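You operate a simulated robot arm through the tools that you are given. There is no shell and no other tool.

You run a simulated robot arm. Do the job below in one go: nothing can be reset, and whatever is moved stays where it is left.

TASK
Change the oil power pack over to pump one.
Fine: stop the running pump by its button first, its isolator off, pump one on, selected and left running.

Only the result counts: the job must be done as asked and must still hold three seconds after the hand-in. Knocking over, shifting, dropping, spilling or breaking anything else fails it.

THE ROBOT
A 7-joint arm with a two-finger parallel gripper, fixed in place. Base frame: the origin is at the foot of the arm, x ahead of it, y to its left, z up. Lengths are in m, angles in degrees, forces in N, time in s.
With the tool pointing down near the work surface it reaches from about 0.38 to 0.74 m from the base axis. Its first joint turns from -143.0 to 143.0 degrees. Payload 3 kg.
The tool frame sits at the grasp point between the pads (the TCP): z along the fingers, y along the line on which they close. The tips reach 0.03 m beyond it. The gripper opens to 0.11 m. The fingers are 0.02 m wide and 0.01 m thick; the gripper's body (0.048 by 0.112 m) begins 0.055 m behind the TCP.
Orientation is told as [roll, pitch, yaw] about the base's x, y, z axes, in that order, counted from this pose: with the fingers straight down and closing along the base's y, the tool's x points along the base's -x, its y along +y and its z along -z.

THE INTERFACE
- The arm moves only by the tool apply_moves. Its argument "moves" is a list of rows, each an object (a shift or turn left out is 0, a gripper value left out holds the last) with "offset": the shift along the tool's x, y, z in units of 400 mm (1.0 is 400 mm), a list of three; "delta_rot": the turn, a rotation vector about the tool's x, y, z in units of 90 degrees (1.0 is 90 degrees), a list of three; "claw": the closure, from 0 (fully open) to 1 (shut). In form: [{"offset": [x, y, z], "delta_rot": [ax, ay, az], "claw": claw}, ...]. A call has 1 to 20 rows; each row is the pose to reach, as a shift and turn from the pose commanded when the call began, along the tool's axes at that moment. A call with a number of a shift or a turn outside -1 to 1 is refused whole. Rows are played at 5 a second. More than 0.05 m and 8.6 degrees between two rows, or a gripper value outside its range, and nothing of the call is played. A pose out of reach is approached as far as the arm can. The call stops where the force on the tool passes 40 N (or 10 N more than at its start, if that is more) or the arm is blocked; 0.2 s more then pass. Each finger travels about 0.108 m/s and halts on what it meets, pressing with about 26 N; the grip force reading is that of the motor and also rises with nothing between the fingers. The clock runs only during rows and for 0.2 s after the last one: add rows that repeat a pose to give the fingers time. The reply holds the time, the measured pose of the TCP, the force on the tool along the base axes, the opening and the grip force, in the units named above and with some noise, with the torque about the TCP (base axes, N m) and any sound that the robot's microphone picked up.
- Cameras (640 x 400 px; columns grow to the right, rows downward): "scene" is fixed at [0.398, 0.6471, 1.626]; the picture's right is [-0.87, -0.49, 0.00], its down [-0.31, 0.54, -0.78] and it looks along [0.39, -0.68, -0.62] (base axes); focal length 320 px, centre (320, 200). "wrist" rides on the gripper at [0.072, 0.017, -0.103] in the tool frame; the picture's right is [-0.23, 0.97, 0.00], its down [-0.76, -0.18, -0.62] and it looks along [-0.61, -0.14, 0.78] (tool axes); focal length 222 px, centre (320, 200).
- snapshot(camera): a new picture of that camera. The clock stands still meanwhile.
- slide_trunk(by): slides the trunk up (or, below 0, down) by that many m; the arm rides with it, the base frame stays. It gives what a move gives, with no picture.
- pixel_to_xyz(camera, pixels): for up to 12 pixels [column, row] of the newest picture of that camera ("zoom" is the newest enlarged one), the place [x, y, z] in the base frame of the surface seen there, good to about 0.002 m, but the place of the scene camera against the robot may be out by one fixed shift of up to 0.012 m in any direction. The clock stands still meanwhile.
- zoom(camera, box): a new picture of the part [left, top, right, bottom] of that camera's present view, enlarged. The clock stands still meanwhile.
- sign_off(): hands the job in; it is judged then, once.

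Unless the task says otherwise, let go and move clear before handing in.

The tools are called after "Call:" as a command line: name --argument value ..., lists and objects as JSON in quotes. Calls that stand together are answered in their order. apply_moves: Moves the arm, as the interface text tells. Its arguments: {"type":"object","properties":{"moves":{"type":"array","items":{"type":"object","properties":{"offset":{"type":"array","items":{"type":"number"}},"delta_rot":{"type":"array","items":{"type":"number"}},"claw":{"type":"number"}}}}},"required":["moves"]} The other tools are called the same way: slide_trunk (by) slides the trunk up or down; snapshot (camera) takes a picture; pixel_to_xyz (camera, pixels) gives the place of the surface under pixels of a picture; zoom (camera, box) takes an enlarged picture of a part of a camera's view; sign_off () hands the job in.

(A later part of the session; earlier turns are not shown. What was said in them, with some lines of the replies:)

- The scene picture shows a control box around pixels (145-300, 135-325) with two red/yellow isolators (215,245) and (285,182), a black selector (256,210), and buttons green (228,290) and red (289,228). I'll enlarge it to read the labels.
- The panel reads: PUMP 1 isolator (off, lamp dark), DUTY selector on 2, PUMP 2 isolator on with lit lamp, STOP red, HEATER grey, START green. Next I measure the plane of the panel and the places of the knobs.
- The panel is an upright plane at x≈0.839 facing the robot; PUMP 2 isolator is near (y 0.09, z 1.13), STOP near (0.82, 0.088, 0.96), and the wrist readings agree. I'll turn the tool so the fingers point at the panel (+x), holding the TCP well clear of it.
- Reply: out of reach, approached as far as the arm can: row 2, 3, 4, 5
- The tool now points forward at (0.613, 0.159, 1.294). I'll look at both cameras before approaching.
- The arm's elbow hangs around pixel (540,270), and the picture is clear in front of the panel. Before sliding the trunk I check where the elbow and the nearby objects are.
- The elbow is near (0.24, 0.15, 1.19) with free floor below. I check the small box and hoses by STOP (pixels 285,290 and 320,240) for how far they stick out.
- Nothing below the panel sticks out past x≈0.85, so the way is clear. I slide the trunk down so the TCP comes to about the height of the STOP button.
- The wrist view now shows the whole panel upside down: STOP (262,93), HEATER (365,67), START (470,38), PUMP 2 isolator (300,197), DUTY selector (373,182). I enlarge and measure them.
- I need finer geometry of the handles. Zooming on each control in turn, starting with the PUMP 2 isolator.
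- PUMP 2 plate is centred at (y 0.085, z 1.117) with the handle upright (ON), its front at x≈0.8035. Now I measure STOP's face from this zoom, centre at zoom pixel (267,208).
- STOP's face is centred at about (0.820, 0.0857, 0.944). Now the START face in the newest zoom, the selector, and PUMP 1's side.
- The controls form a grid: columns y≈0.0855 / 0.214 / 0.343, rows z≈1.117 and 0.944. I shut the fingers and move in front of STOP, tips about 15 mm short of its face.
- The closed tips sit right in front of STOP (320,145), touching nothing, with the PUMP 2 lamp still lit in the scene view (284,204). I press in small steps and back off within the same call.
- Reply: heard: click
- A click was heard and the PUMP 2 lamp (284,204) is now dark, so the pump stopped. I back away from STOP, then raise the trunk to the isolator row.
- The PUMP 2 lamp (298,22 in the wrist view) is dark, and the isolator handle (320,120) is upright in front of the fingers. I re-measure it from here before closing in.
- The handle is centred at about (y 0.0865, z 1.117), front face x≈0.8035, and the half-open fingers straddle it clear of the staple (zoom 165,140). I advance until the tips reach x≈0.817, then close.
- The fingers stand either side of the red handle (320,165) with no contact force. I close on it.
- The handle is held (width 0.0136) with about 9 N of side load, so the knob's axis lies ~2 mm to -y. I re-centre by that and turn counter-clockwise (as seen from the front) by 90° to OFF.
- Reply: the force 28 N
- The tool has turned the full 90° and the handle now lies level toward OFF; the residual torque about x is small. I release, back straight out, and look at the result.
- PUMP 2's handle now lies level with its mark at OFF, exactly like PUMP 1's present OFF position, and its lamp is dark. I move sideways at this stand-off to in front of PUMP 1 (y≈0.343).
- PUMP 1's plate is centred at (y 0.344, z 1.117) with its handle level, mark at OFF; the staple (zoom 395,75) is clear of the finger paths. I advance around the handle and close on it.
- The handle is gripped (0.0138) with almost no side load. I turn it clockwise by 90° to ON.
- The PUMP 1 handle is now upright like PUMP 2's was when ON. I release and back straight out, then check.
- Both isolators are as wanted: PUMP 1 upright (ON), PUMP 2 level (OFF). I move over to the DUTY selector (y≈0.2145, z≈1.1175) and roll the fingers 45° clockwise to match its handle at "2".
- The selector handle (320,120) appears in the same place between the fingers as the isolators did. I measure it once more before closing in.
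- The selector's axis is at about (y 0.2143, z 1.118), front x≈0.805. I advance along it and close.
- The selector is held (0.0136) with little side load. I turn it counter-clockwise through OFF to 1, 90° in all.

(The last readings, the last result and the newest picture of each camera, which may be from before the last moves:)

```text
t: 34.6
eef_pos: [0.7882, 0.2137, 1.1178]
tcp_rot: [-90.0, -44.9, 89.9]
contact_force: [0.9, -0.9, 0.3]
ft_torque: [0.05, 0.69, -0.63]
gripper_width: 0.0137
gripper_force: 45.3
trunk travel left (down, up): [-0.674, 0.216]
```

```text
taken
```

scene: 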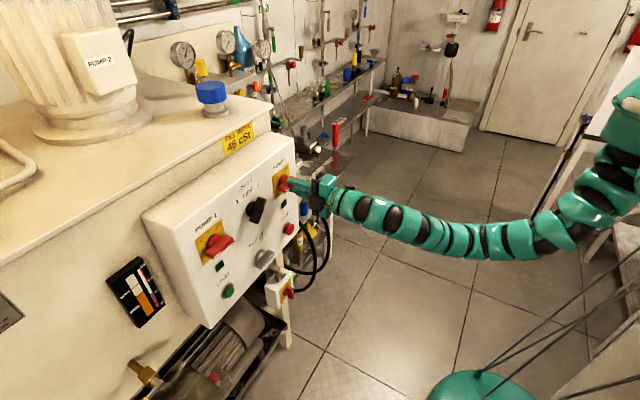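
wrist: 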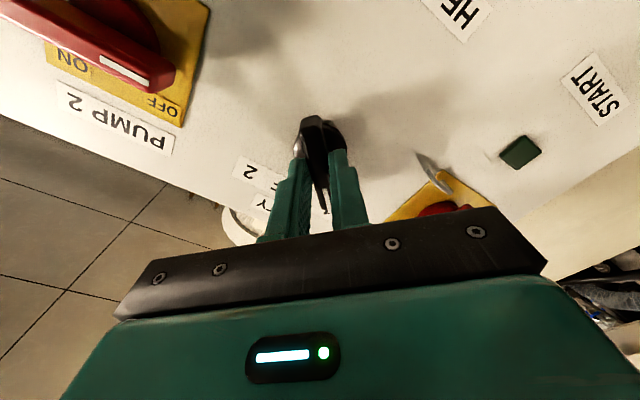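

The selector has turned the full 90° to the "1" side with no residual load. I release and back out to check.

Call:
apply_moves --moves '[{"claw": 0.85}, {"claw": 0.6}, {"claw": 0.5}, {"claw": 0.5}, {"offset": [0, 0, -0.05], "claw": 0.5}, {"offset": [0, 0, -0.12], "claw": 0.5}, {"offset": [0, 0, -0.22], "claw": 0.5}, {"offset": [0, 0, -0.22], "claw": 0.5}]'

Call:
snapshot --camera "wrist"

Call:
zoom --camera "scene" --box '[160, 140, 320, 320]'

```text
t: 36.4
eef_pos: [0.6979, 0.2153, 1.1186]
tcp_rot: [-90.0, -45.0, 90.0]
contact_force: [-0.3, 0.6, 0.3]
ft_torque: [-0.03, 0.0, -0.02]
gripper_width: 0.055
gripper_force: 0.1
trunk travel left (down, up): [-0.674, 0.216]
```

```text
taken
```

wrist: 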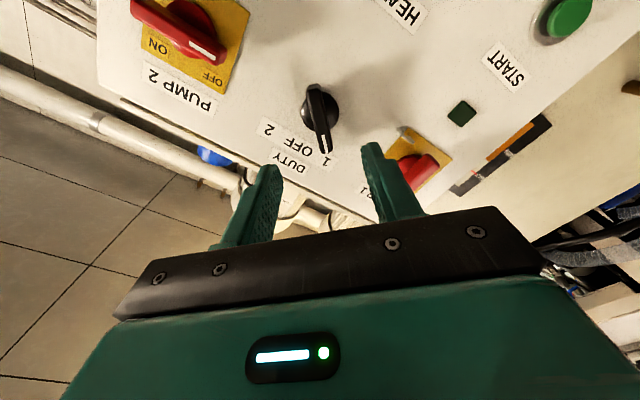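

```text
2.22 times, centred on (240, 230) of scene
```

zoom: 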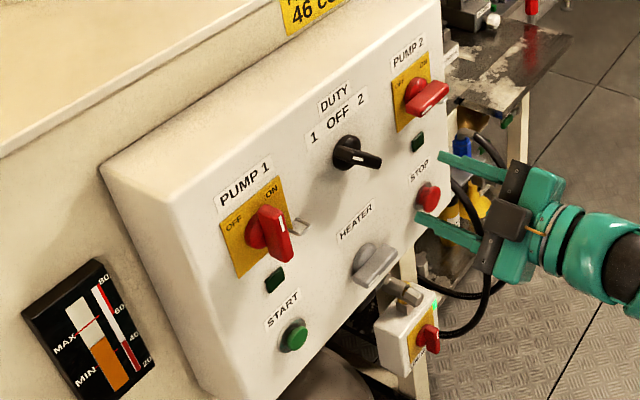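

The selector mark points at 1 and everything else is unchanged. I shut the fingers, roll back 45°, and shift across to START's column (y≈0.343), then lower the trunk to its row.

Call:
apply_moves --moves '[{"offset": [-0.04, 0.04, 0], "delta_rot": [0, 0, 0.085], "claw": 0.8}, {"offset": [-0.08, 0.08, 0], "delta_rot": [0, 0, 0.17], "claw": 1}, {"offset": [-0.12, 0.12, 0], "delta_rot": [0, 0, 0.255], "claw": 1}, {"offset": [-0.16, 0.16, 0], "delta_rot": [0, 0, 0.34], "claw": 1}, {"offset": [-0.2, 0.2, 0], "delta_rot": [0, 0, 0.425], "claw": 1}, {"offset": [-0.226, 0.226, 0], "delta_rot": [0, 0, 0.5], "claw": 1}, {"offset": [-0.226, 0.226, 0], "delta_rot": [0, 0, 0.5], "claw": 1}]'

Call:
slide_trunk --by -0.174

Call:
snapshot --camera "wrist"

Call:
snapshot --camera "scene"

```text
t: 38.0
eef_pos: [0.6991, 0.3424, 1.1184]
tcp_rot: [103.7, -89.9, -103.8]
contact_force: [-0.2, 0.0, 0.5]
ft_torque: [-0.03, -0.02, 0.0]
gripper_width: 0.0001
gripper_force: 25.7
trunk travel left (down, up): [-0.674, 0.216]
```

```text
t: 39.9
eef_pos: [0.6981, 0.3431, 0.9435]
tcp_rot: [151.4, -90.0, -151.4]
contact_force: [-0.8, -0.5, -0.9]
ft_torque: [-0.01, 0.0, -0.02]
gripper_width: 0.0001
gripper_force: 25.7
trunk travel left (down, up): [-0.5, 0.39]
```

```text
taken
```

wrist: 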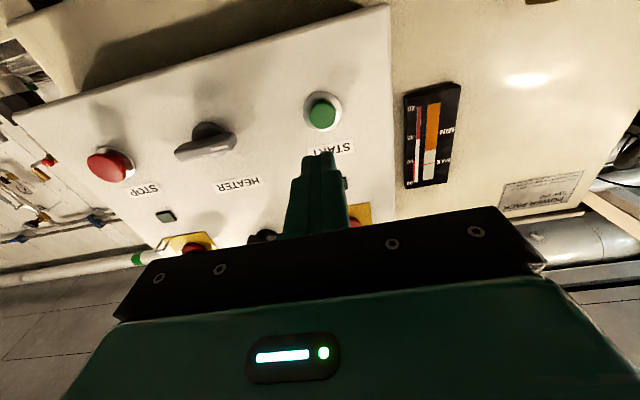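

```text
taken
```

scene: 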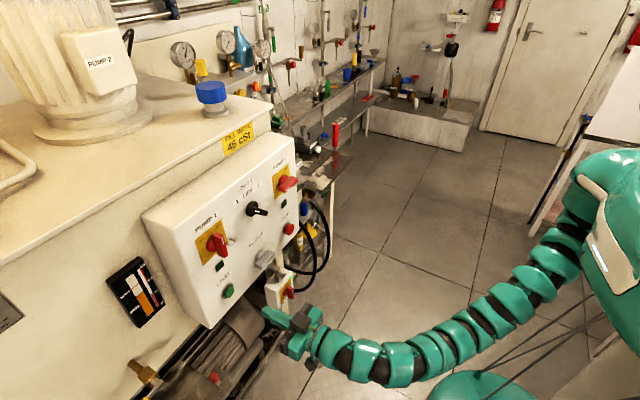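

The tips stand in front of START (322,112 in the wrist view) at the right height and column. I advance and press in small steps, watching for the click.

Call:
apply_moves --moves '[{"offset": [0.0, 0.001, 0.1], "claw": 1}, {"offset": [0.0, 0.001, 0.2], "claw": 1}, {"offset": [0.0, 0.001, 0.235], "claw": 1}, {"offset": [0.0, 0.001, 0.245], "claw": 1}, {"offset": [0.0, 0.001, 0.25], "claw": 1}, {"offset": [0.0, 0.001, 0.255], "claw": 1}, {"offset": [0.0, 0.001, 0.26], "claw": 1}]'

Call:
snapshot --camera "scene"

Call:
snapshot --camera "wrist"

```text
t: 41.5
eef_pos: [0.7983, 0.3427, 0.9469]
tcp_rot: [-177.0, -90.0, 177.1]
contact_force: [-1.6, 0.7, 0.3]
ft_torque: [0.01, -0.03, 0.06]
gripper_width: 0.0
gripper_force: 26.1
out of reach, approached as far as the arm can: row 5, 6, 7
trunk travel left (down, up): [-0.5, 0.39]
```

```text
taken
```

scene: 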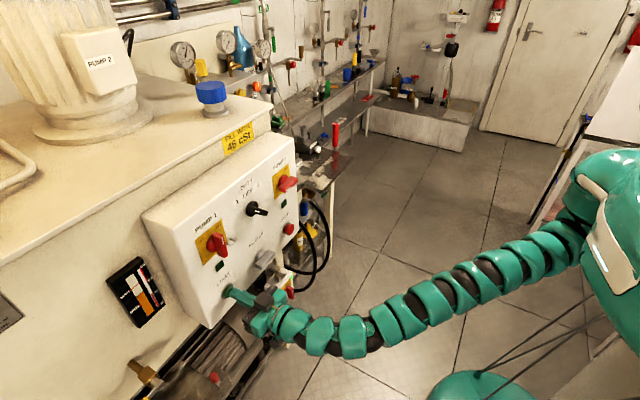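

```text
taken
```

wrist: 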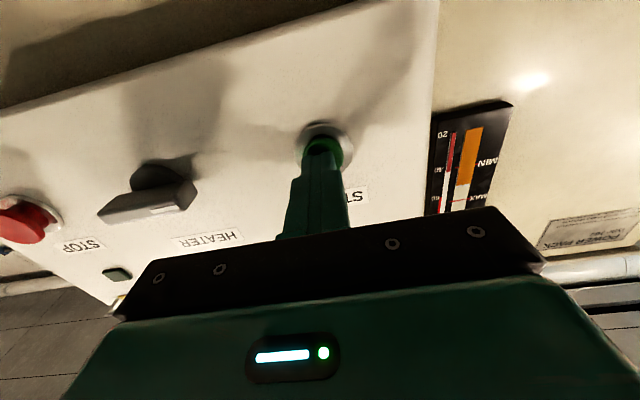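

The arm ran out of reach with the tips just touching START's face (only −1.6 N), no click, lamp still dark. The shoulder's height should help, so I check where it is and back off first.

Call:
pixel_to_xyz --camera "scene" --pixels '[[600, 190], [570, 225], [540, 260], [470, 280], [410, 310], [350, 335], [290, 330], [625, 230], [620, 165], [270, 315]]'

Call:
apply_moves --moves '[{"offset": [0, 0, -0.04], "claw": 1}, {"offset": [0, 0, -0.15], "claw": 1}, {"offset": [0, 0, -0.26], "claw": 1}, {"offset": [0, 0, -0.26], "claw": 1}]'

```text
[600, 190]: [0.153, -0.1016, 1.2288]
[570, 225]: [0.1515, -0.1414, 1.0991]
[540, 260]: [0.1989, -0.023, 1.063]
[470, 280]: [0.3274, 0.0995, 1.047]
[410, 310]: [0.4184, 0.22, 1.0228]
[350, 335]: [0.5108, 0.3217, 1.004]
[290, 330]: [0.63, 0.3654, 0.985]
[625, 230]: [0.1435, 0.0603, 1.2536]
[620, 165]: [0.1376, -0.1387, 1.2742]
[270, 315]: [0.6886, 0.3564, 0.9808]
```

```text
t: 42.5
eef_pos: [0.6941, 0.3411, 0.9461]
tcp_rot: [-59.9, -90.0, 59.9]
contact_force: [0.3, 0.2, 0.3]
ft_torque: [0.01, -0.02, 0.0]
gripper_width: 0.0001
gripper_force: 26.1
trunk travel left (down, up): [-0.5, 0.39]
```

The shoulder sits above the button's height (about z 1.05–1.1 versus 0.944), so lowering the trunk while raising the arm gains reach. I'm clear at x≈0.694; I lower the trunk 0.12 and lift the arm by the same.

Call:
slide_trunk --by -0.12

Call:
apply_moves --moves '[{"offset": [-0.1, 0.004, 0], "claw": 1}, {"offset": [-0.2, 0.004, 0], "claw": 1}, {"offset": [-0.296, 0.004, 0], "claw": 1}, {"offset": [-0.296, 0.004, 0], "claw": 1}]'

Call:
snapshot --camera "wrist"

Call:
snapshot --camera "scene"

```text
t: 44.0
eef_pos: [0.6935, 0.341, 0.8271]
tcp_rot: [177.6, -90.0, -177.6]
contact_force: [-0.4, 0.2, 0.7]
ft_torque: [-0.03, 0.0, -0.02]
gripper_width: 0.0001
gripper_force: 26.0
trunk travel left (down, up): [-0.38, 0.51]
```

```text
t: 45.0
eef_pos: [0.6941, 0.3425, 0.9436]
tcp_rot: [-37.9, -90.0, 37.7]
contact_force: [0.0, 0.4, -0.1]
ft_torque: [0.02, -0.01, 0.03]
gripper_width: 0.0002
gripper_force: 26.1
trunk travel left (down, up): [-0.38, 0.51]
```

```text
taken
```

wrist: 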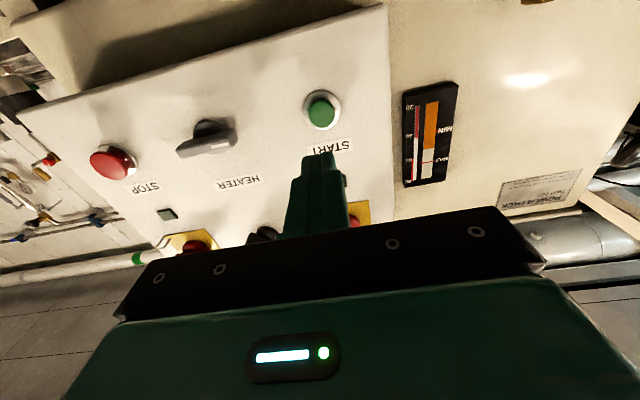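

```text
taken
```

scene: 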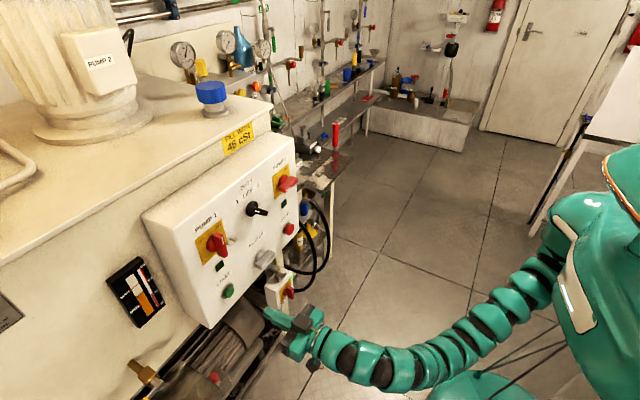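

The tool is again lined up with START at (0.694, 0.3425, 0.9436) with the shoulder lower. I press again in small steps.

Call:
apply_moves --moves '[{"offset": [0.0, 0.001, 0.1], "claw": 1}, {"offset": [0.0, 0.001, 0.2], "claw": 1}, {"offset": [0.0, 0.001, 0.245], "claw": 1}, {"offset": [0.0, 0.001, 0.255], "claw": 1}, {"offset": [0.0, 0.001, 0.26], "claw": 1}, {"offset": [0.0, 0.001, 0.265], "claw": 1}, {"offset": [0.0, 0.001, 0.27], "claw": 1}]'

Call:
snapshot --camera "scene"

```text
t: 46.6
eef_pos: [0.8011, 0.3447, 0.9446]
tcp_rot: [-99.5, -89.9, 99.4]
contact_force: [-7.8, -1.1, -0.4]
ft_torque: [0.0, 0.05, -0.02]
gripper_width: 0.0001
gripper_force: 25.8
trunk travel left (down, up): [-0.38, 0.51]
heard: click
```

```text
taken
```

scene: 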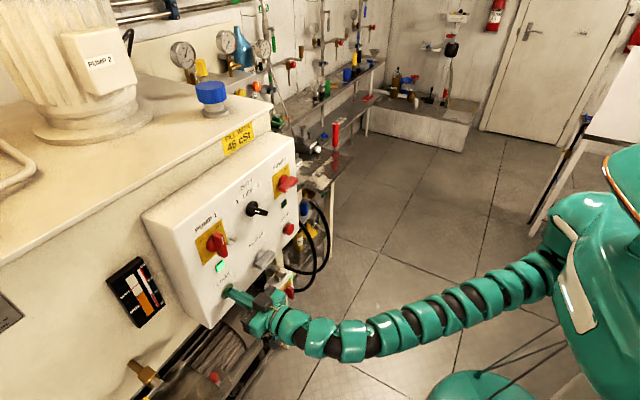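

A click was heard and PUMP 1's lamp at (220,266) is now lit green. I back straight off the button and check that it stays running.

Call:
apply_moves --moves '[{"offset": [0, 0, -0.04], "claw": 1}, {"offset": [0, 0, -0.15], "claw": 1}, {"offset": [0, 0, -0.26], "claw": 1}, {"offset": [0, 0, -0.36], "claw": 1}, {"offset": [0, 0, -0.36], "claw": 1}, {"offset": [0, 0, -0.36], "claw": 1}, {"offset": [0, 0, -0.36], "claw": 1}, {"offset": [0, 0, -0.36], "claw": 1}, {"offset": [0, 0, -0.36], "claw": 1}, {"offset": [0, 0, -0.36], "claw": 1}, {"offset": [0, 0, -0.36], "claw": 1}]'

Call:
snapshot --camera "wrist"

Call:
zoom --camera "scene" --box '[160, 140, 320, 320]'

```text
t: 49.0
eef_pos: [0.6577, 0.3425, 0.9452]
tcp_rot: [122.2, -90.0, -122.2]
contact_force: [-0.3, 0.9, 0.2]
ft_torque: [0.0, -0.02, -0.01]
gripper_width: 0.0
gripper_force: 26.3
trunk travel left (down, up): [-0.38, 0.51]
```

```text
taken
```

wrist: 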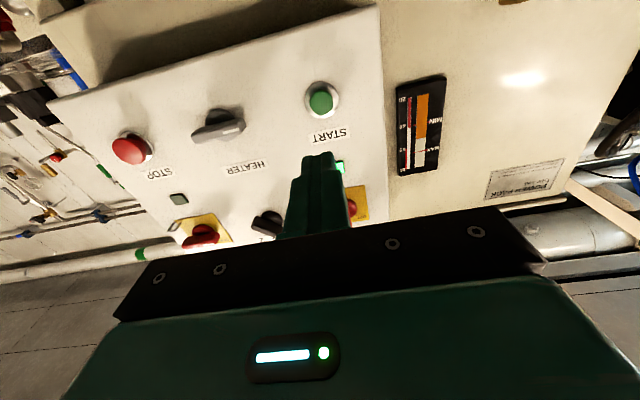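

```text
2.22 times, centred on (240, 230) of scene
```

zoom: 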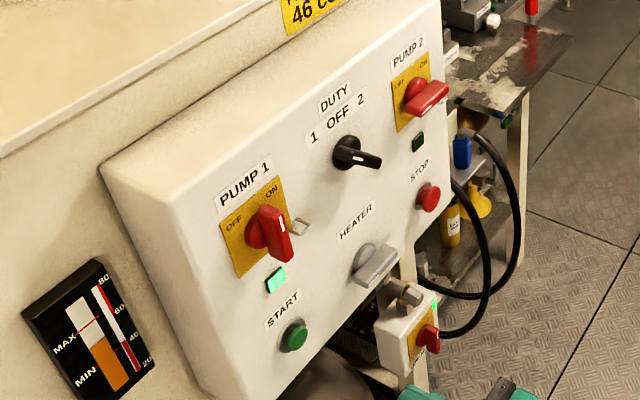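

More than two seconds after I backed off, PUMP 1's lamp (zoom 277,280) is still green. PUMP 1's isolator is ON, DUTY points at 1, PUMP 2's isolator is OFF with its lamp dark, and the heater and the small box are untouched. The arm is clear at x≈0.66, so I hand in.

Call:
sign_off

```text
The job is handed in.
```

The oil power pack is changed over to pump one, and pump one was running when I handed in. I last checked about two seconds after letting go of START, and its lamp was still green.

1. **Pump two stopped:** I pressed STOP first. It clicked and pump two's lamp went dark.
2. **Pump two isolated:** its isolator is turned to OFF.
3. **Pump one isolator:** it is turned to ON.
4. **Pump one selected:** the DUTY selector points at 1, turned from 2 through OFF.
5. **Pump one started:** my first try at START ran out of reach and only touched the button. I lowered the trunk and pressed again; it clicked and pump one's lamp lit.

The heater switch and the small isolator box below the panel were not touched, and the arm was clear of the panel at hand-in.
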